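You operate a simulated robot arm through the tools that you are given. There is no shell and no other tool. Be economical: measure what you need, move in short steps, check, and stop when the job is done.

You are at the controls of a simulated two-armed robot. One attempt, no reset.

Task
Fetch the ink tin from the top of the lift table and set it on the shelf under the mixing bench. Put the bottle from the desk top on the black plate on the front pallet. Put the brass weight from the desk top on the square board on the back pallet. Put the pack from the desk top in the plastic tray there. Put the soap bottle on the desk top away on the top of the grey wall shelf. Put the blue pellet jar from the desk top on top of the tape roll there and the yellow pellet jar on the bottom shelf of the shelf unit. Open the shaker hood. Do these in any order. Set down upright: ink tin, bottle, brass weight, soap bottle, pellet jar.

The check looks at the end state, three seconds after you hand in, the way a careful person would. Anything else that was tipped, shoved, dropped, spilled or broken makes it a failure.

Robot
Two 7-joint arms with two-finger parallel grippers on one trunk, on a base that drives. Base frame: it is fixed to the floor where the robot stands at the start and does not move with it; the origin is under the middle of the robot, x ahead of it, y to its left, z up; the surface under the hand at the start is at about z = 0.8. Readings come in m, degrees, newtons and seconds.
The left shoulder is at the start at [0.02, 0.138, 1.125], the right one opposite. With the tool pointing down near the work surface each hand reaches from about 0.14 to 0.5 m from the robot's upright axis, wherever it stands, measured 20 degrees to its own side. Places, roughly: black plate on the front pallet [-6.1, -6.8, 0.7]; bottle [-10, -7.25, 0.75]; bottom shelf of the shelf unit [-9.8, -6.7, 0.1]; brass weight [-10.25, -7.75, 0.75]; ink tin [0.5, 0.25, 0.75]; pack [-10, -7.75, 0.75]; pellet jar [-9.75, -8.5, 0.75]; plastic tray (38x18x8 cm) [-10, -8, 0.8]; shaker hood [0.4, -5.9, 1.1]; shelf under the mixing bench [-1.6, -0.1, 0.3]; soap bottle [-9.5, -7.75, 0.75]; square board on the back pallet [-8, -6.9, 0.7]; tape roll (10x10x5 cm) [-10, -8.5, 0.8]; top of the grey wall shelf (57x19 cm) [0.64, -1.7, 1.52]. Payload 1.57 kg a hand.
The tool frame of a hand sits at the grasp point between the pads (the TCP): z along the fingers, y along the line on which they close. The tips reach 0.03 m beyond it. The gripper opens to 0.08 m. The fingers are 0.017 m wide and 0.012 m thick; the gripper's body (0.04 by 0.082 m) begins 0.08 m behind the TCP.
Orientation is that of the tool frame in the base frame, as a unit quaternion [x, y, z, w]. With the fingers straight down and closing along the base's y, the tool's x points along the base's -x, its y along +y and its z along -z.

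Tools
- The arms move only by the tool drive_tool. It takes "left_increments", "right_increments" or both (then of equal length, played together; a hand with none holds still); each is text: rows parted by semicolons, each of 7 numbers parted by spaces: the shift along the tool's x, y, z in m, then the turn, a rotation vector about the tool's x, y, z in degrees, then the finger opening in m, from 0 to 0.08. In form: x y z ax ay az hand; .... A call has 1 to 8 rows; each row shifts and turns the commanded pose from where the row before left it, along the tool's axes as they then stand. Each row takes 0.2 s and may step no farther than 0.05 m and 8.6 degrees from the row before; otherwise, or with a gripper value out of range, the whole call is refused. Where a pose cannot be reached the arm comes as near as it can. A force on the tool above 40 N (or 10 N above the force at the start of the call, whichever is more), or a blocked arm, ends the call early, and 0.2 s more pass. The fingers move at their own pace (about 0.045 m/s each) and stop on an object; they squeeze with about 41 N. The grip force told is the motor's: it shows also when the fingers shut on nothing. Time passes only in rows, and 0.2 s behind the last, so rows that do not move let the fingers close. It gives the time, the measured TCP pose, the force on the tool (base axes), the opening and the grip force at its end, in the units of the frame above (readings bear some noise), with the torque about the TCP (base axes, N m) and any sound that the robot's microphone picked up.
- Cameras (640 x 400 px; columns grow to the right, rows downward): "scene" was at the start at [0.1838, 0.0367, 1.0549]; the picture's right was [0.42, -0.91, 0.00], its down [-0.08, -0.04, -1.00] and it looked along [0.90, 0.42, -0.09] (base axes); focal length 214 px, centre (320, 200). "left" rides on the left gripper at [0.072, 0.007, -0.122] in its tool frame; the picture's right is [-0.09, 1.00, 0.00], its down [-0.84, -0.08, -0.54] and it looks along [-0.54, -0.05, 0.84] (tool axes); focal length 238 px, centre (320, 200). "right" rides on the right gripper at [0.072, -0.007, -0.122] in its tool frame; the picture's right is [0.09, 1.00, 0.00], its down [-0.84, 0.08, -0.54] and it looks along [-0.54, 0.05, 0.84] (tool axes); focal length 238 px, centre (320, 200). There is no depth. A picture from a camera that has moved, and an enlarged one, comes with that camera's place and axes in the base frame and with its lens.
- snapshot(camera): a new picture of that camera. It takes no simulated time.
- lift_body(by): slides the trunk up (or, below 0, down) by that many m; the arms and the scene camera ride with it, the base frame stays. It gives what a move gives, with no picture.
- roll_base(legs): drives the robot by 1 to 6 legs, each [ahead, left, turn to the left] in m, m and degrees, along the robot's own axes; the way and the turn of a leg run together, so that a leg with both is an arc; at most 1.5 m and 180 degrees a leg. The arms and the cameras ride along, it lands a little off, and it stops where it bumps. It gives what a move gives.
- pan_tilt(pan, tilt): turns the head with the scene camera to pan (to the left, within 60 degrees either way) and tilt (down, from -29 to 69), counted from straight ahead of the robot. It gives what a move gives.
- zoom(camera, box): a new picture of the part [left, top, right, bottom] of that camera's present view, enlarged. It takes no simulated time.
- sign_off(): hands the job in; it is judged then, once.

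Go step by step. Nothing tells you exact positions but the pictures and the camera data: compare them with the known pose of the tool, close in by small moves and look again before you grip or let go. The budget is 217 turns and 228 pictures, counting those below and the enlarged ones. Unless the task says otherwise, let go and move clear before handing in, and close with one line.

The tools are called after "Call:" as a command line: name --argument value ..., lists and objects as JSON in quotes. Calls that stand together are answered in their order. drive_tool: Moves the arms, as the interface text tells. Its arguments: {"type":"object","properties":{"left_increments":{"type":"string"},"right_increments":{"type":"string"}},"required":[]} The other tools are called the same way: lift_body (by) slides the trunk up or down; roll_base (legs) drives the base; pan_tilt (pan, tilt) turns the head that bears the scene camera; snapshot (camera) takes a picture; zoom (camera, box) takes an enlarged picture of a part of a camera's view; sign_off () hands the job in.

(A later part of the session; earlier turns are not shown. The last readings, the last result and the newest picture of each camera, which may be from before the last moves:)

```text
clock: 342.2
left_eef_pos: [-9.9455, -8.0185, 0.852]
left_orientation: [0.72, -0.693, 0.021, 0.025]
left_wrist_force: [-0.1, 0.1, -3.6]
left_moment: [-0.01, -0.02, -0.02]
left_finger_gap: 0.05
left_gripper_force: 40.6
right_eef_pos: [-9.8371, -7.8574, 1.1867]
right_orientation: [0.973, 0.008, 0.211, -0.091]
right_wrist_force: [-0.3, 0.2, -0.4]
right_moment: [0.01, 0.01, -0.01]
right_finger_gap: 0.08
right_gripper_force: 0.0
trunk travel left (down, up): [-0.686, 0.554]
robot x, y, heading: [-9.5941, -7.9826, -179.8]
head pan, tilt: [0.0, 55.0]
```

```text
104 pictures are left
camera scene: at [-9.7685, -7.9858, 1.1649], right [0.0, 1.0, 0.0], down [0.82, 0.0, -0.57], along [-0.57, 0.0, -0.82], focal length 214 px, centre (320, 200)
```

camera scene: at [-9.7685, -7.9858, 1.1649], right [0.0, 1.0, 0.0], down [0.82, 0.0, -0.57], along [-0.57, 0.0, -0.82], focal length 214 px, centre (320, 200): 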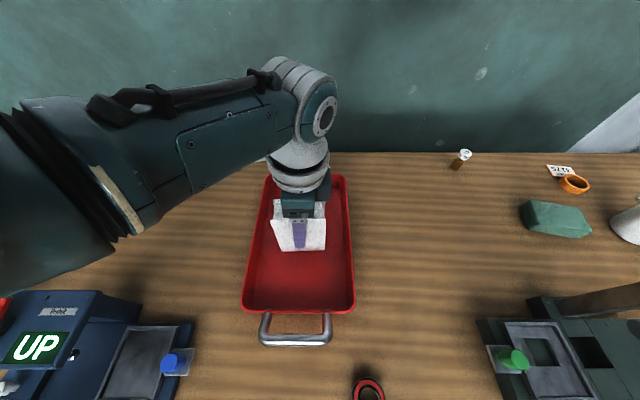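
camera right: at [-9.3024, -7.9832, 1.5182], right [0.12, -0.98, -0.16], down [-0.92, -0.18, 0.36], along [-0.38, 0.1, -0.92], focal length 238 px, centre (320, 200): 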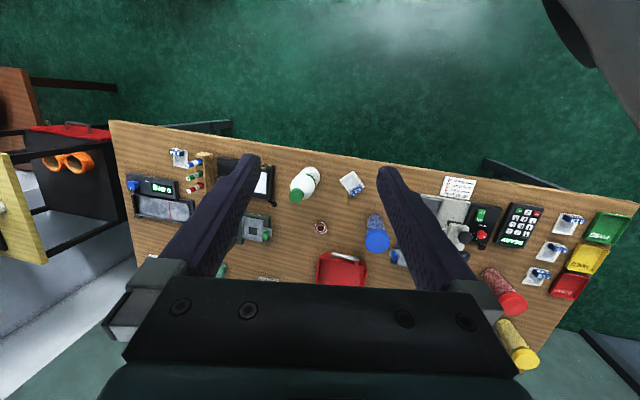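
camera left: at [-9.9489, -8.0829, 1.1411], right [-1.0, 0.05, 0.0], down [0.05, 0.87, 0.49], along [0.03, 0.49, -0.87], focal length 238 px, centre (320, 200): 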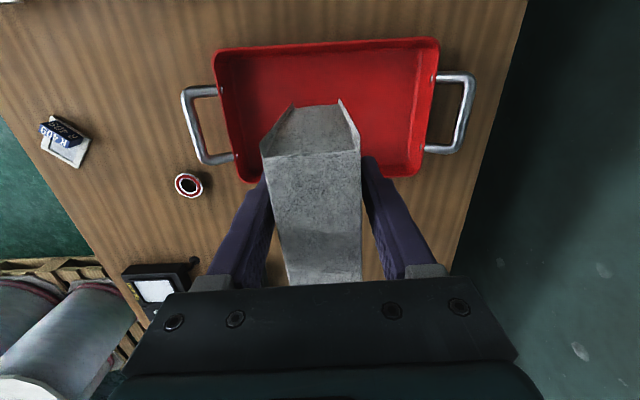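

Call:
lift_body --by -0.004

Call:
lift_body --by -0.004

Call:
lift_body --by -0.004

```text
clock: 342.8
left_eef_pos: [-9.9457, -8.0184, 0.8484]
left_orientation: [0.72, -0.694, 0.021, 0.024]
left_wrist_force: [6.3, -2.1, 21.8]
left_moment: [0.07, -1.08, 0.0]
left_finger_gap: 0.0498
left_gripper_force: 41.2
right_eef_pos: [-9.8367, -7.8572, 1.1832]
right_orientation: [0.974, 0.007, 0.209, -0.091]
right_wrist_force: [-0.4, -0.3, -0.3]
right_moment: [-0.01, 0.0, 0.0]
right_finger_gap: 0.0801
right_gripper_force: 0.1
trunk travel left (down, up): [-0.682, 0.558]
robot x, y, heading: [-9.5959, -7.9831, -179.7]
head pan, tilt: [0.0, 55.0]
```

```text
clock: 343.3
left_eef_pos: [-9.9469, -8.0179, 0.8436]
left_orientation: [0.72, -0.693, 0.02, 0.025]
left_wrist_force: [3.1, 0.5, 18.0]
left_moment: [0.14, -0.67, 0.0]
left_finger_gap: 0.0499
left_gripper_force: 41.2
right_eef_pos: [-9.8377, -7.8574, 1.1784]
right_orientation: [0.974, 0.009, 0.21, -0.09]
right_wrist_force: [0.3, -0.1, 0.4]
right_moment: [0.03, 0.03, 0.0]
right_finger_gap: 0.08
right_gripper_force: 0.2
trunk travel left (down, up): [-0.678, 0.562]
robot x, y, heading: [-9.5988, -7.9812, -179.7]
head pan, tilt: [0.0, 55.0]
```

```text
clock: 343.8
left_eef_pos: [-9.9467, -8.0178, 0.8401]
left_orientation: [0.72, -0.694, 0.02, 0.025]
left_wrist_force: [1.1, 0.6, 16.3]
left_moment: [0.15, -0.56, 0.01]
left_finger_gap: 0.0498
left_gripper_force: 41.3
right_eef_pos: [-9.8378, -7.8579, 1.1764]
right_orientation: [0.974, 0.008, 0.21, -0.091]
right_wrist_force: [-0.9, -0.2, -0.4]
right_moment: [-0.01, 0.01, -0.02]
right_finger_gap: 0.0801
right_gripper_force: 0.0
trunk travel left (down, up): [-0.674, 0.566]
robot x, y, heading: [-9.5969, -7.9834, -180.2]
head pan, tilt: [0.0, 55.0]
```

Contact: the pack rests on the tray floor. Release and rise.

Call:
drive_tool --left_increments "0 0 0 0 0 0 0.07; 0 0 0 0 0 0 0.08; 0 0 0 0 0 0 0.08; 0 0 0 0 0 0 0.08"

Call:
lift_body --by 0.3

Call:
snapshot --camera "left"

Call:
snapshot --camera "scene"

```text
clock: 344.8
left_eef_pos: [-9.9462, -8.0184, 0.8388]
left_orientation: [0.72, -0.693, 0.022, 0.025]
left_wrist_force: [1.2, 0.3, 0.8]
left_moment: [-0.01, -0.01, -0.05]
left_finger_gap: 0.08
left_gripper_force: 0.1
right_eef_pos: [-9.8356, -7.8572, 1.176]
right_orientation: [0.974, 0.008, 0.209, -0.09]
right_wrist_force: [-0.4, 0.1, 0.9]
right_moment: [0.03, 0.01, -0.02]
right_finger_gap: 0.0802
right_gripper_force: 0.2
trunk travel left (down, up): [-0.674, 0.566]
robot x, y, heading: [-9.5972, -7.984, -179.8]
head pan, tilt: [0.0, 55.0]
```

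```text
clock: 347.8
left_eef_pos: [-9.9457, -8.0175, 1.1389]
left_orientation: [0.72, -0.693, 0.021, 0.024]
left_wrist_force: [-0.3, 0.6, 0.0]
left_moment: [-0.06, -0.01, -0.01]
left_finger_gap: 0.0799
left_gripper_force: 0.0
right_eef_pos: [-9.8362, -7.8576, 1.4748]
right_orientation: [0.974, 0.009, 0.21, -0.091]
right_wrist_force: [0.0, 1.0, -0.1]
right_moment: [0.03, -0.01, 0.0]
right_finger_gap: 0.0798
right_gripper_force: 0.0
trunk travel left (down, up): [-0.974, 0.266]
robot x, y, heading: [-9.5964, -7.9848, -179.9]
head pan, tilt: [0.0, 55.0]
```

```text
103 pictures are left
camera left: at [-9.9491, -8.0829, 1.2653], right [-1.0, 0.05, 0.0], down [0.05, 0.87, 0.49], along [0.03, 0.49, -0.87], focal length 238 px, centre (320, 200)
```

left: 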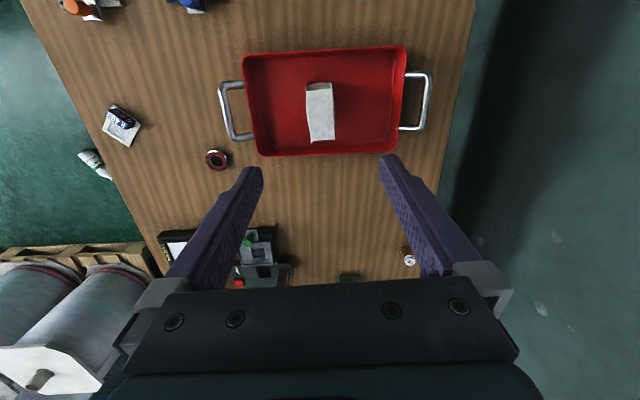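

```text
102 pictures are left
camera scene: at [-9.7686, -7.9858, 1.453], right [0.0, 1.0, 0.0], down [0.82, 0.0, -0.57], along [-0.57, 0.0, -0.82], focal length 214 px, centre (320, 200)
```

scene: 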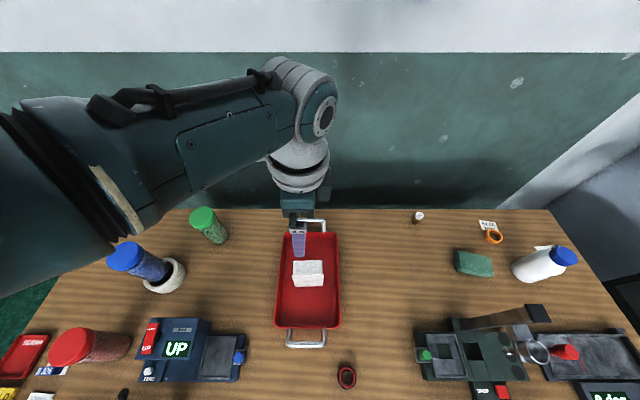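

The pack is in the tray. For the brass weight I'll turn 45° to the right, so that no part of me hangs over the drop tester's column, and bring the left hand above it.

Call:
roll_base --legs '[[0, 0, -45], [0.25, 0.11, 0]]'

Call:
pan_tilt --pan 0 --tilt 50

Call:
snapshot --camera "left"

Call:
snapshot --camera "scene"

```text
clock: 351.8
left_eef_pos: [-10.1174, -7.6646, 1.1383]
left_orientation: [-0.397, 0.917, -0.01, -0.03]
left_wrist_force: [0.8, 0.1, -0.9]
left_moment: [0.0, 0.0, -0.02]
left_finger_gap: 0.0799
left_gripper_force: 0.2
right_eef_pos: [-9.925, -7.6285, 1.4758]
right_orientation: [0.901, -0.369, 0.228, -0.003]
right_wrist_force: [-0.5, -0.8, -0.1]
right_moment: [-0.03, -0.02, 0.03]
right_finger_gap: 0.0803
right_gripper_force: 0.0
trunk travel left (down, up): [-0.974, 0.266]
robot x, y, heading: [-9.8467, -7.8908, 134.7]
head pan, tilt: [0.0, 55.0]
```

```text
clock: 352.5
left_eef_pos: [-10.1169, -7.6633, 1.1399]
left_orientation: [-0.397, 0.917, -0.011, -0.03]
left_wrist_force: [-0.1, -0.7, 0.9]
left_moment: [0.0, 0.02, -0.04]
left_finger_gap: 0.0801
left_gripper_force: 0.1
right_eef_pos: [-9.925, -7.629, 1.4757]
right_orientation: [0.901, -0.368, 0.228, -0.002]
right_wrist_force: [-0.1, 0.6, 0.3]
right_moment: [0.02, 0.0, 0.0]
right_finger_gap: 0.0803
right_gripper_force: 0.0
trunk travel left (down, up): [-0.974, 0.266]
robot x, y, heading: [-9.8472, -7.8861, 135.0]
head pan, tilt: [0.0, 50.0]
```

```text
101 pictures are left
camera left: at [-10.1652, -7.7069, 1.2652], right [-0.66, 0.75, 0.0], down [0.65, 0.58, 0.49], along [0.36, 0.32, -0.87], focal length 238 px, centre (320, 200)
```

left: 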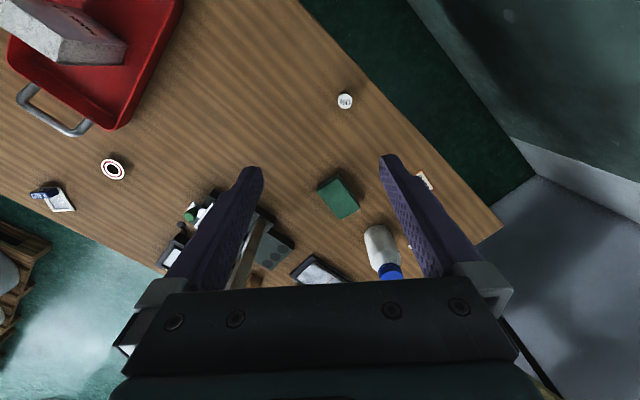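

```text
100 pictures are left
camera scene: at [-9.9718, -7.7637, 1.4595], right [0.71, 0.7, 0.0], down [0.54, -0.54, -0.64], along [-0.45, 0.46, -0.77], focal length 214 px, centre (320, 200)
```

scene: 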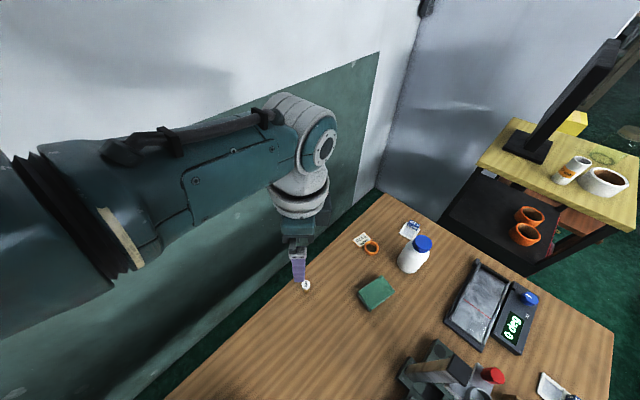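

The weight is at (−10.157, −7.636). I'll level the hand, shift over it and come down.

Call:
drive_tool --left_increments "0.007 0.047 0 0 -3.6 0 0.06; 0 0 0 0 0 0 0.06"

Call:
lift_body --by -0.25

Call:
snapshot --camera "left"

Call:
snapshot --camera "scene"

```text
clock: 353.1
left_eef_pos: [-10.1518, -7.6475, 1.1489]
left_orientation: [-0.398, 0.918, 0.002, -0.001]
left_wrist_force: [-0.4, 1.4, -0.3]
left_moment: [-0.02, -0.04, 0.03]
left_finger_gap: 0.0601
left_gripper_force: 0.1
left hand out of reach, approached as far as the arm can: row 1
right_eef_pos: [-9.9262, -7.628, 1.4747]
right_orientation: [0.901, -0.368, 0.228, -0.002]
right_wrist_force: [-0.3, -0.7, -0.2]
right_moment: [0.01, 0.01, 0.02]
right_finger_gap: 0.0797
right_gripper_force: 0.1
trunk travel left (down, up): [-0.974, 0.266]
robot x, y, heading: [-9.8472, -7.8853, 134.8]
head pan, tilt: [0.0, 50.0]
```

```text
clock: 355.6
left_eef_pos: [-10.1527, -7.6476, 0.8969]
left_orientation: [-0.397, 0.918, 0.002, -0.002]
left_wrist_force: [-0.1, -0.6, 0.8]
left_moment: [-0.01, -0.01, 0.01]
left_finger_gap: 0.06
left_gripper_force: 0.0
right_eef_pos: [-9.9255, -7.6265, 1.2255]
right_orientation: [0.901, -0.368, 0.229, -0.002]
right_wrist_force: [0.3, -0.4, 0.5]
right_moment: [0.0, -0.04, 0.02]
right_finger_gap: 0.0801
right_gripper_force: 0.1
trunk travel left (down, up): [-0.724, 0.516]
robot x, y, heading: [-9.8445, -7.886, 134.9]
head pan, tilt: [0.0, 50.0]
```

```text
99 pictures are left
camera left: at [-10.2055, -7.6967, 1.0193], right [-0.66, 0.75, 0.01], down [0.63, 0.56, 0.54], along [0.4, 0.36, -0.84], focal length 238 px, centre (320, 200)
```

left: 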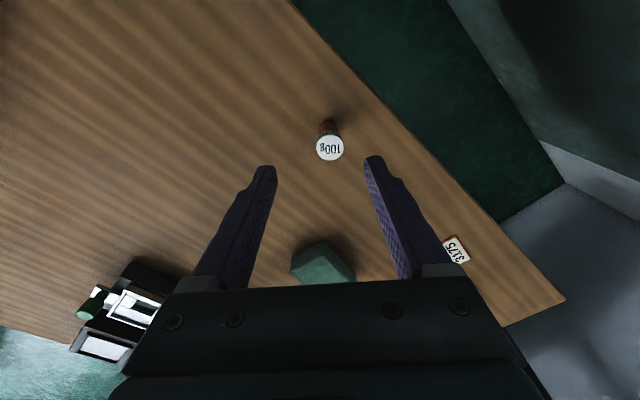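

```text
98 pictures are left
camera scene: at [-9.9718, -7.7637, 1.2095], right [0.71, 0.7, 0.0], down [0.54, -0.54, -0.64], along [-0.45, 0.46, -0.77], focal length 214 px, centre (320, 200)
```

scene: 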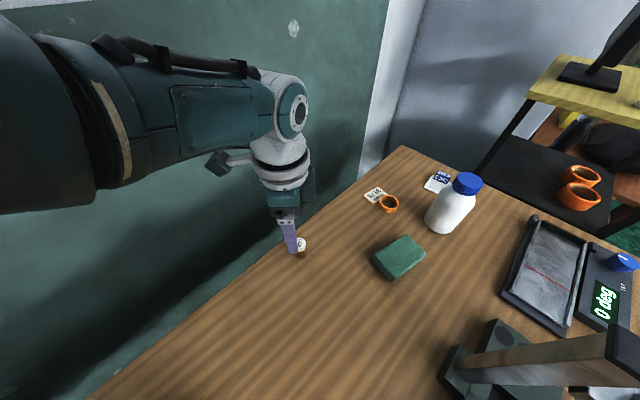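

The weight is about 1 cm off; I'll correct, lower and grip.

Call:
drive_tool --left_increments "-0.0115 0.006 0 0 0 0 0.06; 0 0 0 0 0 0 0.06"

Call:
lift_body --by -0.1

Call:
snapshot --camera "left"

```text
clock: 356.2
left_eef_pos: [-10.1459, -7.6439, 0.9012]
left_orientation: [-0.397, 0.918, 0.001, -0.001]
left_wrist_force: [-0.2, -0.8, -0.1]
left_moment: [0.02, 0.01, 0.0]
left_finger_gap: 0.0601
left_gripper_force: 0.0
left hand out of reach, approached as far as the arm can: row 1
right_eef_pos: [-9.9259, -7.6288, 1.2249]
right_orientation: [0.901, -0.368, 0.229, -0.002]
right_wrist_force: [0.3, -0.6, -0.8]
right_moment: [-0.02, 0.0, 0.02]
right_finger_gap: 0.0799
right_gripper_force: 0.1
trunk travel left (down, up): [-0.724, 0.516]
robot x, y, heading: [-9.847, -7.8857, 134.8]
head pan, tilt: [0.0, 50.0]
```

```text
clock: 357.6
left_eef_pos: [-10.1461, -7.6429, 0.8016]
left_orientation: [-0.397, 0.918, 0.003, -0.002]
left_wrist_force: [-0.4, -0.3, 1.2]
left_moment: [0.01, -0.03, 0.04]
left_finger_gap: 0.0598
left_gripper_force: 0.0
right_eef_pos: [-9.9268, -7.629, 1.1256]
right_orientation: [0.901, -0.369, 0.229, -0.002]
right_wrist_force: [0.5, 0.1, 0.6]
right_moment: [-0.02, 0.0, 0.0]
right_finger_gap: 0.0802
right_gripper_force: 0.0
trunk travel left (down, up): [-0.624, 0.616]
robot x, y, heading: [-9.8489, -7.8849, 134.9]
head pan, tilt: [0.0, 50.0]
```

```text
97 pictures are left
camera left: at [-10.2, -7.6913, 0.9228], right [-0.66, 0.75, 0.01], down [0.63, 0.56, 0.54], along [0.4, 0.36, -0.84], focal length 238 px, centre (320, 200)
```

left: 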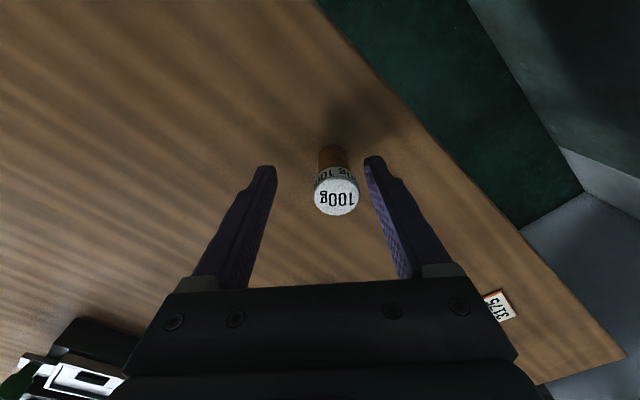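

The weight is between the fingers. Down 2.5 cm more and close.

Call:
lift_body --by -0.023

Call:
drive_tool --left_increments "0 0.005 0 0 0 0 0.05; 0 0 0 0 0 0 0.03; 0 0 0 0 0 0 0; 0 0 0 0 0 0 0; 0 0 0 0 0 0 0; 0 0 0 0 0 0 0"

Call:
lift_body --by 0.3

Call:
snapshot --camera "left"

```text
clock: 358.1
left_eef_pos: [-10.1484, -7.6406, 0.7897]
left_orientation: [-0.397, 0.918, 0.002, -0.001]
left_wrist_force: [2.0, -4.3, 11.3]
left_moment: [-0.38, -0.41, -0.11]
left_finger_gap: 0.0634
left_gripper_force: 1.7
right_eef_pos: [-9.9252, -7.6289, 1.1111]
right_orientation: [0.901, -0.367, 0.23, -0.002]
right_wrist_force: [-0.6, 0.6, -0.3]
right_moment: [-0.02, -0.01, -0.01]
right_finger_gap: 0.08
right_gripper_force: 0.2
trunk travel left (down, up): [-0.61, 0.63]
robot x, y, heading: [-9.8468, -7.8882, 135.1]
head pan, tilt: [0.0, 50.0]
stopped: the force on the tool passed its limit at 61 N (the readings are from after the stop); the commanded pose is now the measured one
```

```text
clock: 359.5
left_eef_pos: [-10.1498, -7.6407, 0.792]
left_orientation: [-0.396, 0.918, 0.003, -0.002]
left_wrist_force: [-1.1, 0.6, -0.2]
left_moment: [0.0, 0.01, -0.03]
left_finger_gap: 0.0239
left_gripper_force: 35.5
left hand out of reach, approached as far as the arm can: row 1
right_eef_pos: [-9.9262, -7.6276, 1.1109]
right_orientation: [0.901, -0.368, 0.229, -0.002]
right_wrist_force: [-0.5, 0.3, -0.8]
right_moment: [-0.01, 0.0, 0.02]
right_finger_gap: 0.0801
right_gripper_force: 0.1
trunk travel left (down, up): [-0.61, 0.63]
robot x, y, heading: [-9.8497, -7.8902, 134.6]
head pan, tilt: [0.0, 50.0]
```

```text
clock: 362.5
left_eef_pos: [-10.1496, -7.6411, 1.0923]
left_orientation: [-0.396, 0.918, 0.003, -0.002]
left_wrist_force: [-0.3, -0.2, -1.5]
left_moment: [0.02, -0.01, 0.01]
left_finger_gap: 0.0236
left_gripper_force: 35.6
right_eef_pos: [-9.9267, -7.6276, 1.4103]
right_orientation: [0.901, -0.368, 0.229, -0.002]
right_wrist_force: [0.2, 0.2, 0.2]
right_moment: [0.03, 0.02, -0.01]
right_finger_gap: 0.0798
right_gripper_force: 0.1
trunk travel left (down, up): [-0.91, 0.33]
robot x, y, heading: [-9.8503, -7.8883, 135.1]
head pan, tilt: [0.0, 50.0]
```

```text
96 pictures are left
camera left: at [-10.2033, -7.6896, 1.2131], right [-0.66, 0.75, 0.01], down [0.63, 0.55, 0.54], along [0.4, 0.36, -0.84], focal length 238 px, centre (320, 200)
```

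left: 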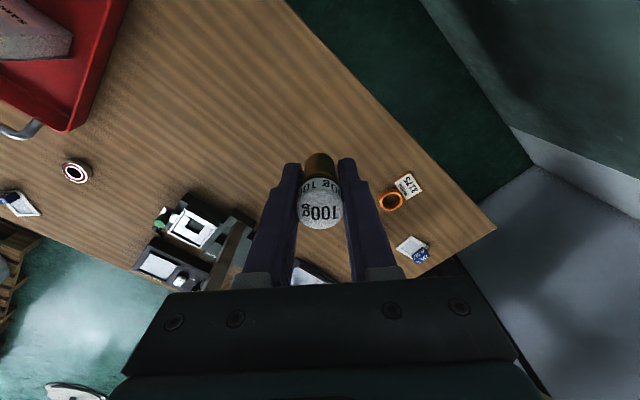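

The desk top turned out to be at z≈0.76. The weight is held. Next is the bottle with the right hand: I'll turn back to face the wall, level the right hand and look.

Call:
roll_base --legs '[[0, 0, 45], [-0.22, -0.4, 0]]'

Call:
drive_tool --right_increments "0 0 0 -3.3 -8 0 0.08; 0 0 0 -3.3 -8 0 0.08; 0 0 0 -3.3 -8 0 0.08; -0.035 0 0 0 0 0 0.08; -0.035 0 0 0 0 0 0.08; -0.03 0 0 0 0 0 0.08"

Call:
pan_tilt --pan -10 --tilt 50

Call:
snapshot --camera "right"

Call:
snapshot --camera "scene"

```text
clock: 367.2
left_eef_pos: [-10.0147, -7.5284, 1.0927]
left_orientation: [0.714, -0.7, -0.002, 0.003]
left_wrist_force: [-0.6, 0.8, -1.8]
left_moment: [0.01, 0.01, 0.01]
left_finger_gap: 0.0237
left_gripper_force: 36.0
right_eef_pos: [-9.8625, -7.3621, 1.4115]
right_orientation: [0.973, 0.0, 0.212, -0.088]
right_wrist_force: [-0.1, -0.9, 0.1]
right_moment: [0.03, 0.0, -0.01]
right_finger_gap: 0.0798
right_gripper_force: 0.1
trunk travel left (down, up): [-0.91, 0.33]
robot x, y, heading: [-9.6251, -7.4912, 179.1]
head pan, tilt: [0.0, 50.0]
```

```text
refused: row 1 steps farther than a row can; nothing moved
```

```text
clock: 367.9
left_eef_pos: [-10.0127, -7.528, 1.0909]
left_orientation: [0.714, -0.7, -0.002, 0.003]
left_wrist_force: [-0.1, -0.5, -2.1]
left_moment: [0.0, 0.02, 0.01]
left_finger_gap: 0.0237
left_gripper_force: 35.7
right_eef_pos: [-9.8624, -7.362, 1.4095]
right_orientation: [0.973, -0.001, 0.211, -0.089]
right_wrist_force: [1.0, -0.4, -0.6]
right_moment: [0.0, -0.02, 0.03]
right_finger_gap: 0.0799
right_gripper_force: 0.1
trunk travel left (down, up): [-0.91, 0.33]
robot x, y, heading: [-9.6257, -7.4921, 179.2]
head pan, tilt: [-10.0, 50.0]
```

```text
95 pictures are left
camera right: at [-9.8479, -7.3784, 1.5492], right [0.12, -0.98, -0.13], down [-0.98, -0.14, 0.13], along [-0.14, 0.12, -0.98], focal length 238 px, centre (320, 200)
```

right: 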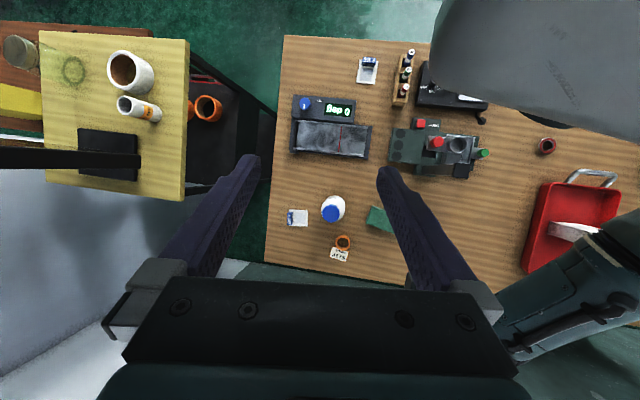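

```text
94 pictures are left
camera scene: at [-9.7998, -7.4787, 1.3949], right [0.19, 0.98, 0.0], down [0.75, -0.14, -0.64], along [-0.63, 0.12, -0.77], focal length 214 px, centre (320, 200)
```

scene: 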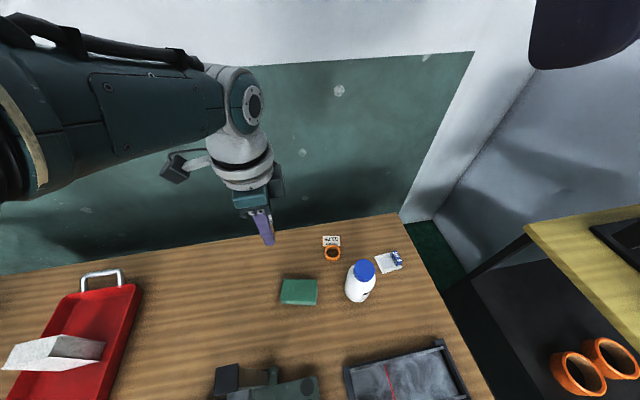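

The bottle stands at (−9.968, −7.34) with its cap top at about 0.91. I'll level the right hand in smaller steps and bring it over the cap.

Call:
drive_tool --right_increments "0 0 0 -3 -7.5 0 0.08; 0 0 0 -3 -7.5 0 0.08; 0 0 0 -3 -7.5 0 0.08; -0.03 0 0 -1 -1.5 0 0.08; -0.03 0 0 0 0 0 0.08; -0.03 0 0 0 0 0 0.08"

Call:
snapshot --camera "right"

```text
clock: 369.4
left_eef_pos: [-10.0131, -7.5282, 1.0919]
left_orientation: [0.714, -0.7, -0.002, 0.003]
left_wrist_force: [1.1, 0.7, -1.5]
left_moment: [0.02, 0.01, 0.0]
left_finger_gap: 0.0237
left_gripper_force: 36.0
right_eef_pos: [-9.9526, -7.3621, 1.4112]
right_orientation: [1.0, -0.001, 0.002, 0.0]
right_wrist_force: [1.0, 0.0, 0.1]
right_moment: [0.01, 0.01, 0.03]
right_finger_gap: 0.08
right_gripper_force: 0.0
trunk travel left (down, up): [-0.91, 0.33]
robot x, y, heading: [-9.6246, -7.4953, 179.2]
head pan, tilt: [-10.0, 50.0]
```

```text
93 pictures are left
camera right: at [-9.8822, -7.3547, 1.5319], right [0.09, -1.0, 0.0], down [-0.84, -0.08, 0.54], along [-0.54, -0.05, -0.84], focal length 238 px, centre (320, 200)
```

right: 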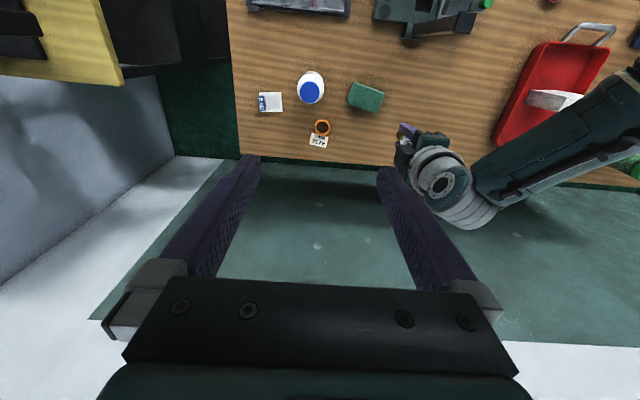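

I'll lower the trunk 17 cm, which leaves the weight 13 cm above the desk, then take the right hand down to the cap.

Call:
lift_body --by -0.17

Call:
drive_tool --right_increments "-0.02 -0.023 0.03 0 0 0 0.08; 0 0 0.045 0 0 0 0.08; 0 0 0.045 0 0 0 0.08; 0 0 0.045 0 0 0 0.08; 0 0 0.045 0 0 0 0.08; 0 0 0.02 0 0 0 0.08; 0 0 0 0 0 0 0.08"

Call:
snapshot --camera "right"

Call:
snapshot --camera "scene"

```text
clock: 371.3
left_eef_pos: [-10.0137, -7.5286, 0.9221]
left_orientation: [0.714, -0.701, -0.001, 0.004]
left_wrist_force: [-1.1, 0.1, -1.9]
left_moment: [-0.02, 0.01, 0.01]
left_finger_gap: 0.0239
left_gripper_force: 35.9
right_eef_pos: [-9.9528, -7.3619, 1.2382]
right_orientation: [1.0, 0.0, 0.003, -0.003]
right_wrist_force: [-0.5, -0.9, 1.0]
right_moment: [0.02, 0.01, -0.01]
right_finger_gap: 0.0798
right_gripper_force: 0.1
trunk travel left (down, up): [-0.74, 0.5]
robot x, y, heading: [-9.6274, -7.4913, 179.3]
head pan, tilt: [-10.0, 50.0]
```

```text
clock: 372.9
left_eef_pos: [-10.0142, -7.5289, 0.921]
left_orientation: [0.714, -0.7, -0.002, 0.003]
left_wrist_force: [0.4, -1.2, -1.2]
left_moment: [0.01, 0.0, 0.0]
left_finger_gap: 0.0239
left_gripper_force: 36.0
right_eef_pos: [-9.9695, -7.3383, 1.0075]
right_orientation: [1.0, 0.0, 0.004, -0.003]
right_wrist_force: [0.0, -0.6, -0.1]
right_moment: [0.01, -0.03, -0.01]
right_finger_gap: 0.08
right_gripper_force: 0.0
trunk travel left (down, up): [-0.74, 0.5]
robot x, y, heading: [-9.6277, -7.4919, 179.2]
head pan, tilt: [-10.0, 50.0]
```

```text
92 pictures are left
camera right: at [-9.8997, -7.3303, 1.1293], right [0.09, -1.0, 0.0], down [-0.84, -0.08, 0.54], along [-0.53, -0.05, -0.84], focal length 238 px, centre (320, 200)
```

right: 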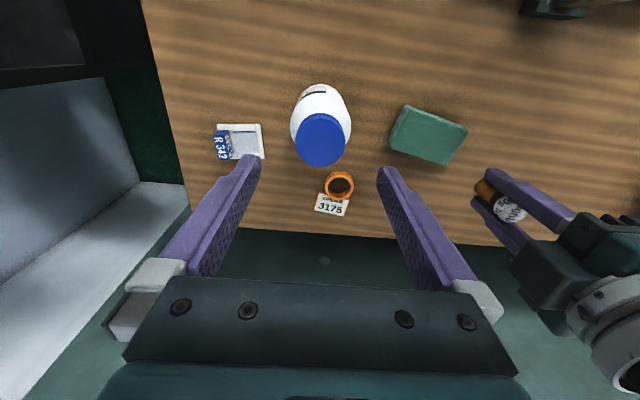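

```text
91 pictures are left
camera scene: at [-9.7998, -7.4787, 1.2249], right [0.19, 0.98, 0.0], down [0.75, -0.14, -0.64], along [-0.63, 0.12, -0.77], focal length 214 px, centre (320, 200)
```

scene: 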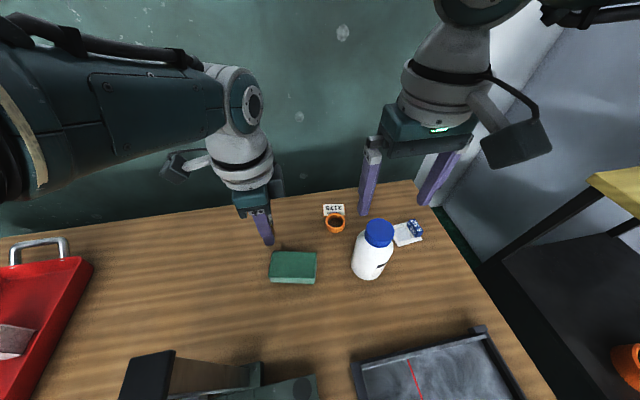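

The hand is exactly over the cap. Going down and gripping.

Call:
drive_tool --right_increments "0 0 0.035 0 0 0 0.08; 0 0 0.035 0 0 0 0.08; 0 0 0.035 0 0 0 0.08; 0 0 0.024 0 0 0 0.08; 0 0 0 0 0 0 0; 0 0 0 0 0 0 0; 0 0 0 0 0 0 0; 0 0 0 0 0 0 0"

Call:
lift_body --by 0.2

Call:
snapshot --camera "right"

Call:
snapshot --camera "scene"

```text
clock: 374.7
left_eef_pos: [-10.0129, -7.5285, 0.9222]
left_orientation: [0.714, -0.7, -0.001, 0.004]
left_wrist_force: [-1.2, 0.5, -2.4]
left_moment: [-0.03, 0.04, 0.01]
left_finger_gap: 0.0237
left_gripper_force: 36.0
right_eef_pos: [-9.9709, -7.3381, 0.8802]
right_orientation: [1.0, 0.0, 0.004, -0.002]
right_wrist_force: [0.0, 0.1, -0.2]
right_moment: [0.01, 0.05, -0.01]
right_finger_gap: 0.0682
right_gripper_force: 41.2
trunk travel left (down, up): [-0.74, 0.5]
robot x, y, heading: [-9.6263, -7.4943, 179.2]
head pan, tilt: [-10.0, 50.0]
```

```text
clock: 376.8
left_eef_pos: [-10.0133, -7.5285, 1.1204]
left_orientation: [0.714, -0.7, -0.002, 0.003]
left_wrist_force: [-0.4, 0.5, -2.3]
left_moment: [-0.02, -0.01, -0.01]
left_finger_gap: 0.0237
left_gripper_force: 36.0
right_eef_pos: [-9.9708, -7.3383, 1.0817]
right_orientation: [1.0, 0.0, 0.003, -0.003]
right_wrist_force: [-0.5, 1.5, -4.1]
right_moment: [0.0, -0.05, 0.02]
right_finger_gap: 0.0681
right_gripper_force: 40.7
trunk travel left (down, up): [-0.94, 0.3]
robot x, y, heading: [-9.622, -7.4932, 179.3]
head pan, tilt: [-10.0, 50.0]
```

```text
90 pictures are left
camera right: at [-9.9003, -7.3312, 1.2029], right [0.09, -1.0, 0.0], down [-0.84, -0.08, 0.54], along [-0.53, -0.05, -0.84], focal length 238 px, centre (320, 200)
```

right: 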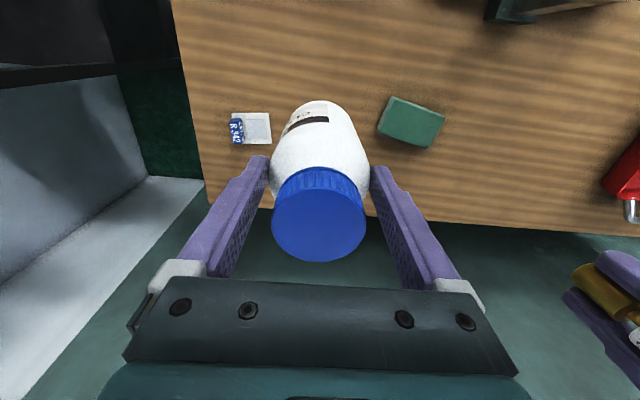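

```text
89 pictures are left
camera scene: at [-9.7997, -7.4788, 1.4248], right [0.19, 0.98, 0.0], down [0.75, -0.14, -0.64], along [-0.63, 0.12, -0.77], focal length 214 px, centre (320, 200)
```

scene: 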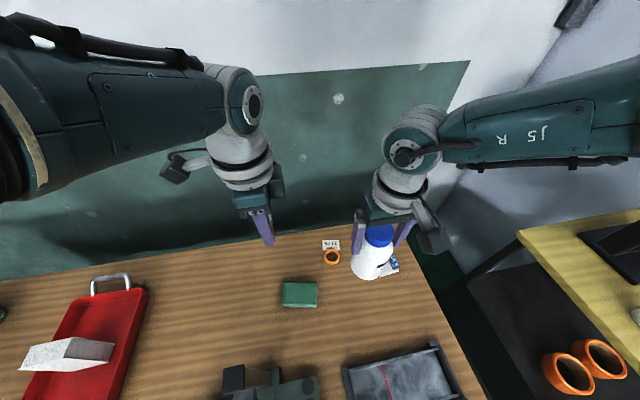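

Bottle and weight are both held. I'll back off the desk and turn to see the back pallet.

Call:
roll_base --legs '[[-0.6, 0, 0], [0, 0.35, 0], [0, 0, -140]]'

Call:
pan_tilt --pan 0 --tilt 30

Call:
snapshot --camera "scene"

```text
clock: 387.9
left_eef_pos: [-8.7589, -7.5795, 1.1216]
left_orientation: [0.412, 0.911, 0.004, 0.0]
left_wrist_force: [-0.4, 0.9, -2.3]
left_moment: [-0.02, 0.0, 0.01]
left_finger_gap: 0.0238
left_gripper_force: 35.6
right_eef_pos: [-8.6683, -7.7507, 1.0828]
right_orientation: [-0.344, 0.939, -0.005, -0.003]
right_wrist_force: [0.3, 0.1, -4.1]
right_moment: [0.01, -0.02, -0.01]
right_finger_gap: 0.0679
right_gripper_force: 40.7
trunk travel left (down, up): [-0.94, 0.3]
robot x, y, heading: [-9.0324, -7.8556, 39.4]
head pan, tilt: [-10.0, 50.0]
```

```text
clock: 388.7
left_eef_pos: [-8.7585, -7.5791, 1.121]
left_orientation: [0.413, 0.911, 0.004, 0.0]
left_wrist_force: [-0.8, 0.1, -2.8]
left_moment: [-0.01, 0.01, 0.02]
left_finger_gap: 0.0238
left_gripper_force: 35.1
right_eef_pos: [-8.6695, -7.7511, 1.0808]
right_orientation: [-0.344, 0.939, -0.003, -0.003]
right_wrist_force: [-0.8, 0.6, -5.0]
right_moment: [-0.03, 0.02, -0.03]
right_finger_gap: 0.0683
right_gripper_force: 40.9
trunk travel left (down, up): [-0.94, 0.3]
robot x, y, heading: [-9.0357, -7.8552, 39.3]
head pan, tilt: [0.0, 30.0]
```

```text
88 pictures are left
camera scene: at [-8.8855, -7.7373, 1.4543], right [0.63, -0.77, 0.0], down [-0.39, -0.32, -0.87], along [0.67, 0.55, -0.5], focal length 214 px, centre (320, 200)
```

scene: 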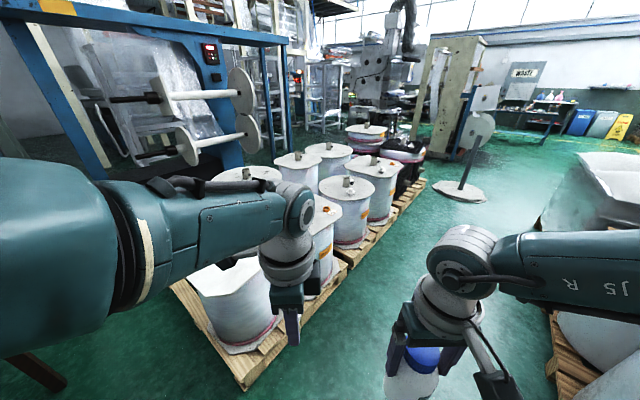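

I see pallets of upright film rolls ahead. I'll zoom in to find the square board and the black plate.

Call:
zoom --camera "scene" --box '[180, 110, 440, 280]'

Call:
zoom --camera "scene" --box '[320, 100, 460, 200]'

```text
2.35 times, centred on (310, 195) of scene
camera zoom: at [-8.8855, -7.7373, 1.4543], right [0.63, -0.77, 0.0], down [-0.39, -0.32, -0.87], along [0.67, 0.55, -0.5], focal length 505 px, centre (344, 212)
```

zoom: 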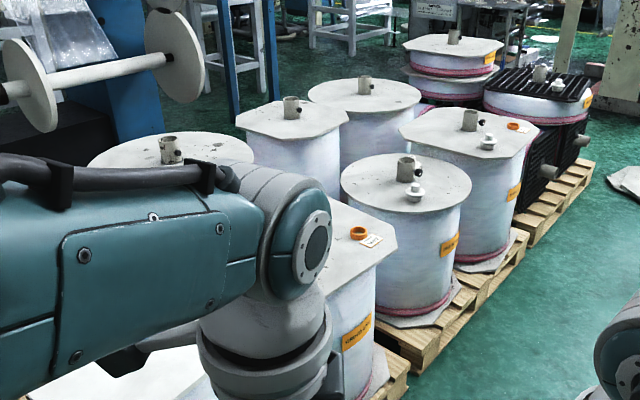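

```text
4.00 times, centred on (390, 150) of scene
camera zoom: at [-8.8855, -7.7373, 1.4543], right [0.63, -0.77, 0.0], down [-0.39, -0.32, -0.87], along [0.67, 0.55, -0.5], focal length 858 px, centre (40, 400)
```

zoom: 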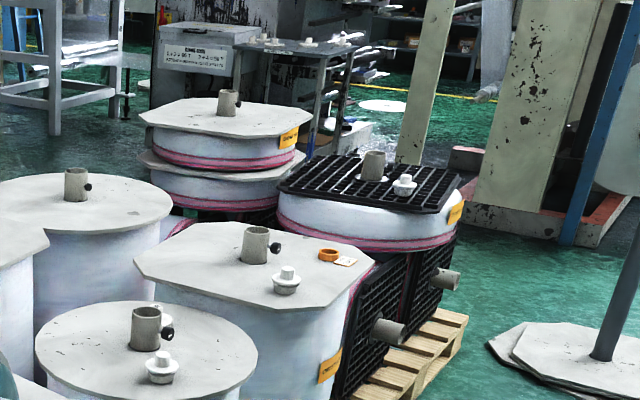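

The square board on the back pallet is the octagon-cornered one with an orange tape on it, near (−7.95, −6.97). The black grid plate is at about (−6.15, −6.85). I'll drive round to the front of the back pallet, facing +y.

Call:
roll_base --legs '[[0, 0, 50.5], [0, -1.1, 0]]'

Call:
pan_tilt --pan 0 --tilt 50

Call:
snapshot --camera "scene"

```text
clock: 396.6
left_eef_pos: [-7.973, -7.4794, 1.1214]
left_orientation: [-0.011, 1.0, 0.004, -0.002]
left_wrist_force: [-0.5, 0.6, -1.7]
left_moment: [0.02, 0.02, 0.01]
left_finger_gap: 0.0238
left_gripper_force: 35.6
right_eef_pos: [-7.7818, -7.5212, 1.0816]
right_orientation: [0.709, -0.706, 0.004, 0.001]
right_wrist_force: [-0.1, 0.9, -4.9]
right_moment: [-0.04, -0.02, -0.03]
right_finger_gap: 0.0683
right_gripper_force: 41.3
trunk travel left (down, up): [-0.94, 0.3]
robot x, y, heading: [-7.9386, -7.8674, 89.1]
head pan, tilt: [0.0, 30.0]
```

```text
clock: 397.4
left_eef_pos: [-7.9733, -7.4787, 1.1206]
left_orientation: [-0.01, 1.0, 0.003, 0.0]
left_wrist_force: [0.1, 0.2, -2.0]
left_moment: [-0.01, -0.01, -0.03]
left_finger_gap: 0.0238
left_gripper_force: 36.0
right_eef_pos: [-7.7829, -7.5222, 1.0808]
right_orientation: [0.708, -0.706, 0.004, 0.001]
right_wrist_force: [-0.1, -0.4, -4.4]
right_moment: [0.0, 0.0, -0.02]
right_finger_gap: 0.068
right_gripper_force: 40.9
trunk travel left (down, up): [-0.94, 0.3]
robot x, y, heading: [-7.9382, -7.8686, 89.1]
head pan, tilt: [0.0, 50.0]
```

```text
85 pictures are left
camera scene: at [-7.934, -7.6931, 1.425], right [1.0, -0.01, 0.0], down [-0.01, -0.77, -0.64], along [0.01, 0.64, -0.77], focal length 214 px, centre (320, 200)
```

scene: 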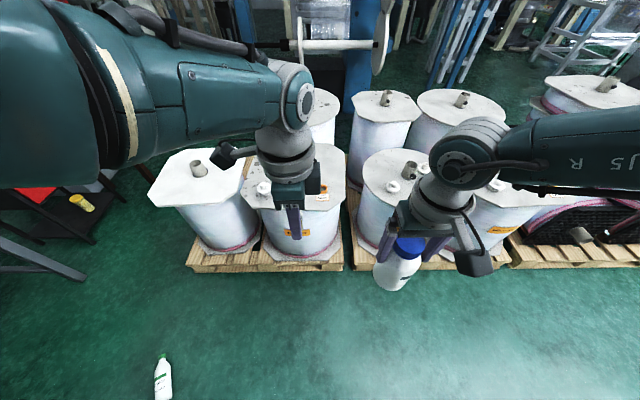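

The board's centre is about (−8.05, −6.92), with a plug and an orange tape on it; its front middle is free. Before lowering I must raise the bottle relative to the trunk. I'll do that and move forward.

Call:
drive_tool --right_increments "0 0 -0.045 0 0 0 0; 0 0 -0.045 0 0 0 0; 0 0 -0.045 0 0 0 0; 0 0 -0.045 0 0 0 0; 0 0 -0.045 0 0 0 0; 0 0 -0.045 0 0 0 0; 0 0 -0.045 0 0 0 0; 0 0 -0.03 0 0 0 0"

Call:
roll_base --legs '[[0.4, 0.07, 0.9]]'

Call:
snapshot --camera "left"

Call:
snapshot --camera "scene"

```text
clock: 399.2
left_eef_pos: [-7.9728, -7.4794, 1.1221]
left_orientation: [-0.009, 1.0, 0.003, -0.001]
left_wrist_force: [-0.2, -0.1, -2.2]
left_moment: [0.01, 0.0, -0.02]
left_finger_gap: 0.0236
left_gripper_force: 35.5
right_eef_pos: [-7.7854, -7.5173, 1.4277]
right_orientation: [0.708, -0.706, 0.005, 0.001]
right_wrist_force: [-0.7, 0.6, -4.4]
right_moment: [-0.05, 0.02, 0.02]
right_finger_gap: 0.068
right_gripper_force: 41.3
trunk travel left (down, up): [-0.94, 0.3]
robot x, y, heading: [-7.9335, -7.8696, 89.2]
head pan, tilt: [0.0, 50.0]
```

```text
clock: 401.7
left_eef_pos: [-8.045, -7.0822, 1.1219]
left_orientation: [-0.017, 1.0, 0.004, -0.001]
left_wrist_force: [-1.0, 0.5, -2.3]
left_moment: [-0.01, -0.03, 0.01]
left_finger_gap: 0.024
left_gripper_force: 35.7
right_eef_pos: [-7.8572, -7.1163, 1.4265]
right_orientation: [0.713, -0.701, 0.005, 0.002]
right_wrist_force: [0.8, -0.3, -3.7]
right_moment: [-0.02, 0.0, -0.02]
right_finger_gap: 0.0681
right_gripper_force: 41.1
trunk travel left (down, up): [-0.94, 0.3]
robot x, y, heading: [-8.0055, -7.47, 89.7]
head pan, tilt: [0.0, 50.0]
```

```text
84 pictures are left
camera left: at [-8.117, -7.0786, 1.243], right [0.06, 1.0, 0.01], down [0.84, -0.05, 0.54], along [0.54, -0.03, -0.84], focal length 238 px, centre (320, 200)
```

left: 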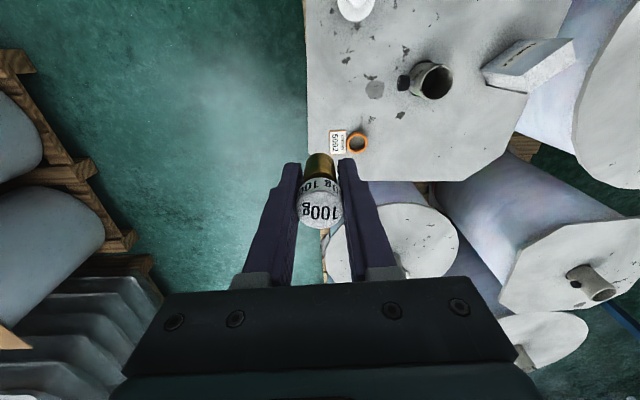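

```text
83 pictures are left
camera scene: at [-8.0039, -7.2945, 1.4249], right [1.0, 0.0, 0.0], down [0.0, -0.77, -0.64], along [0.0, 0.64, -0.77], focal length 214 px, centre (320, 200)
```

scene: 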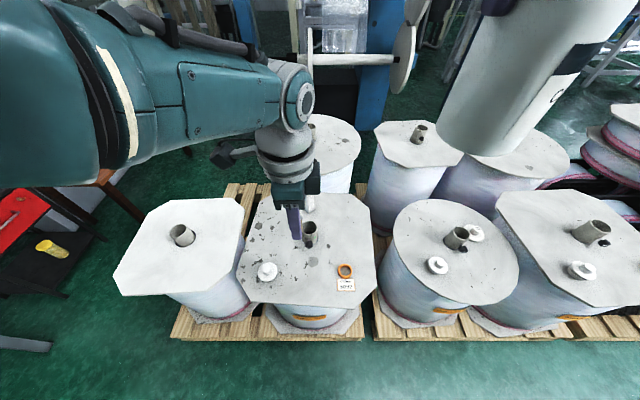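

The board is at z≈0.665, and the free spot in the front middle is about (−8.05, −7.02). I'll move 6 cm ahead and lower.

Call:
roll_base --legs '[[0.06, 0, 0]]'

Call:
lift_body --by -0.36

Call:
snapshot --camera "scene"

Call:
snapshot --camera "left"

```text
clock: 402.7
left_eef_pos: [-8.0462, -7.0214, 1.1214]
left_orientation: [-0.017, 1.0, 0.002, -0.001]
left_wrist_force: [0.3, 0.0, -0.6]
left_moment: [0.02, 0.0, 0.03]
left_finger_gap: 0.0238
left_gripper_force: 36.3
right_eef_pos: [-7.8564, -7.0567, 1.427]
right_orientation: [0.713, -0.701, 0.005, 0.001]
right_wrist_force: [0.1, 0.1, -4.2]
right_moment: [0.0, -0.04, 0.0]
right_finger_gap: 0.0681
right_gripper_force: 40.7
trunk travel left (down, up): [-0.94, 0.3]
robot x, y, heading: [-8.0049, -7.4066, 90.0]
head pan, tilt: [0.0, 50.0]
```

```text
clock: 406.2
left_eef_pos: [-8.0454, -7.0218, 0.7607]
left_orientation: [-0.017, 1.0, 0.003, -0.001]
left_wrist_force: [0.0, 0.9, -2.3]
left_moment: [0.01, -0.04, -0.01]
left_finger_gap: 0.0239
left_gripper_force: 36.3
right_eef_pos: [-7.8575, -7.0583, 1.066]
right_orientation: [0.713, -0.701, 0.006, 0.001]
right_wrist_force: [-0.4, 0.2, -3.5]
right_moment: [-0.03, -0.01, -0.01]
right_finger_gap: 0.0681
right_gripper_force: 40.6
trunk travel left (down, up): [-0.58, 0.66]
robot x, y, heading: [-8.0085, -7.4102, 90.0]
head pan, tilt: [0.0, 50.0]
```

```text
82 pictures are left
camera scene: at [-8.004, -7.2342, 1.0649], right [1.0, 0.0, 0.0], down [0.0, -0.77, -0.64], along [0.0, 0.64, -0.77], focal length 214 px, centre (320, 200)
```

scene: 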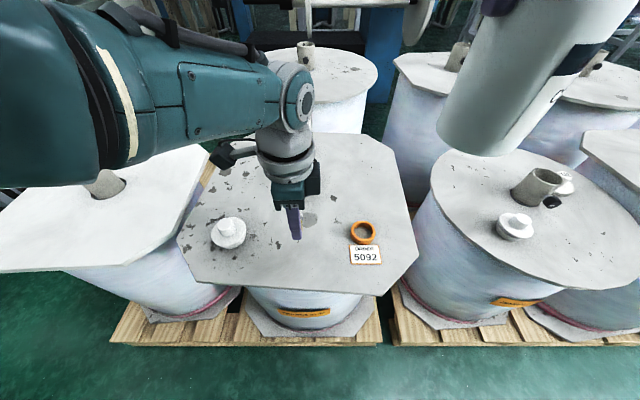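

```text
81 pictures are left
camera left: at [-8.1171, -7.0184, 0.8829], right [0.06, 1.0, 0.01], down [0.84, -0.05, 0.54], along [0.54, -0.03, -0.84], focal length 238 px, centre (320, 200)
```

left: 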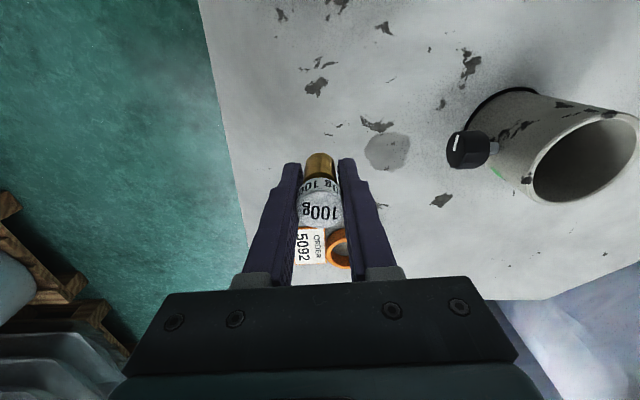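

Clear below. I'll lower the last 6 cm in steps.

Call:
lift_body --by -0.045

Call:
lift_body --by -0.006

Call:
lift_body --by -0.005

Call:
lift_body --by -0.005

Call:
snapshot --camera "left"

```text
clock: 407.1
left_eef_pos: [-8.0449, -7.0214, 0.7167]
left_orientation: [-0.016, 1.0, 0.003, -0.001]
left_wrist_force: [-0.6, -0.6, -1.2]
left_moment: [0.03, -0.01, -0.02]
left_finger_gap: 0.0239
left_gripper_force: 36.1
right_eef_pos: [-7.8582, -7.0581, 1.0222]
right_orientation: [0.713, -0.701, 0.004, 0.001]
right_wrist_force: [-0.4, 1.0, -2.8]
right_moment: [-0.04, -0.02, -0.02]
right_finger_gap: 0.068
right_gripper_force: 40.4
trunk travel left (down, up): [-0.535, 0.705]
robot x, y, heading: [-8.0036, -7.4106, 90.2]
head pan, tilt: [0.0, 50.0]
```

```text
clock: 407.6
left_eef_pos: [-8.0452, -7.0215, 0.71]
left_orientation: [-0.016, 1.0, 0.003, -0.001]
left_wrist_force: [-0.2, -0.3, -1.3]
left_moment: [-0.01, 0.0, -0.03]
left_finger_gap: 0.0238
left_gripper_force: 36.3
right_eef_pos: [-7.8568, -7.0571, 1.0158]
right_orientation: [0.712, -0.702, 0.005, 0.001]
right_wrist_force: [0.6, -0.6, -3.8]
right_moment: [-0.05, 0.01, -0.03]
right_finger_gap: 0.0677
right_gripper_force: 40.6
trunk travel left (down, up): [-0.529, 0.711]
robot x, y, heading: [-8.0042, -7.4071, 89.9]
head pan, tilt: [0.0, 50.0]
```

```text
clock: 408.2
left_eef_pos: [-8.0459, -7.0224, 0.7054]
left_orientation: [-0.017, 1.0, 0.002, -0.001]
left_wrist_force: [0.6, 0.0, -1.4]
left_moment: [0.01, -0.02, -0.01]
left_finger_gap: 0.024
left_gripper_force: 35.6
right_eef_pos: [-7.8564, -7.057, 1.011]
right_orientation: [0.712, -0.702, 0.005, 0.001]
right_wrist_force: [-0.4, 0.4, -4.4]
right_moment: [0.0, 0.02, -0.02]
right_finger_gap: 0.0681
right_gripper_force: 40.7
trunk travel left (down, up): [-0.524, 0.716]
robot x, y, heading: [-8.0035, -7.4113, 90.2]
head pan, tilt: [0.0, 50.0]
```

```text
clock: 408.7
left_eef_pos: [-8.0456, -7.0196, 0.7015]
left_orientation: [-0.016, 1.0, 0.004, -0.001]
left_wrist_force: [-1.5, -5.7, 17.7]
left_moment: [-0.17, 0.06, 0.03]
left_finger_gap: 0.0239
left_gripper_force: 36.2
right_eef_pos: [-7.8567, -7.057, 1.0057]
right_orientation: [0.713, -0.701, 0.004, 0.002]
right_wrist_force: [-0.4, -0.9, -4.6]
right_moment: [-0.03, -0.04, -0.04]
right_finger_gap: 0.068
right_gripper_force: 40.5
trunk travel left (down, up): [-0.519, 0.721]
robot x, y, heading: [-8.0022, -7.411, 89.9]
head pan, tilt: [0.0, 50.0]
```

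```text
80 pictures are left
camera left: at [-8.1172, -7.018, 0.8231], right [0.06, 1.0, 0.01], down [0.84, -0.05, 0.54], along [0.54, -0.03, -0.84], focal length 238 px, centre (320, 200)
```

left: 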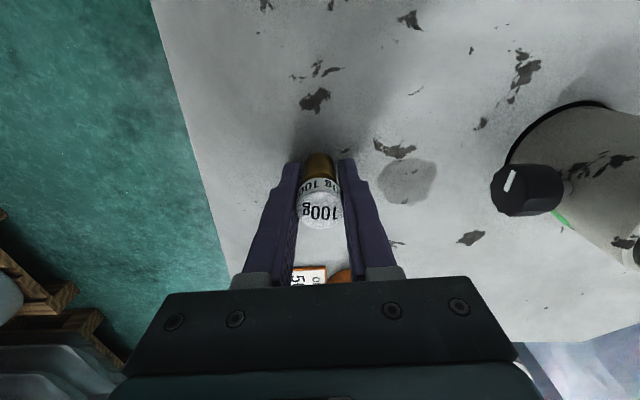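

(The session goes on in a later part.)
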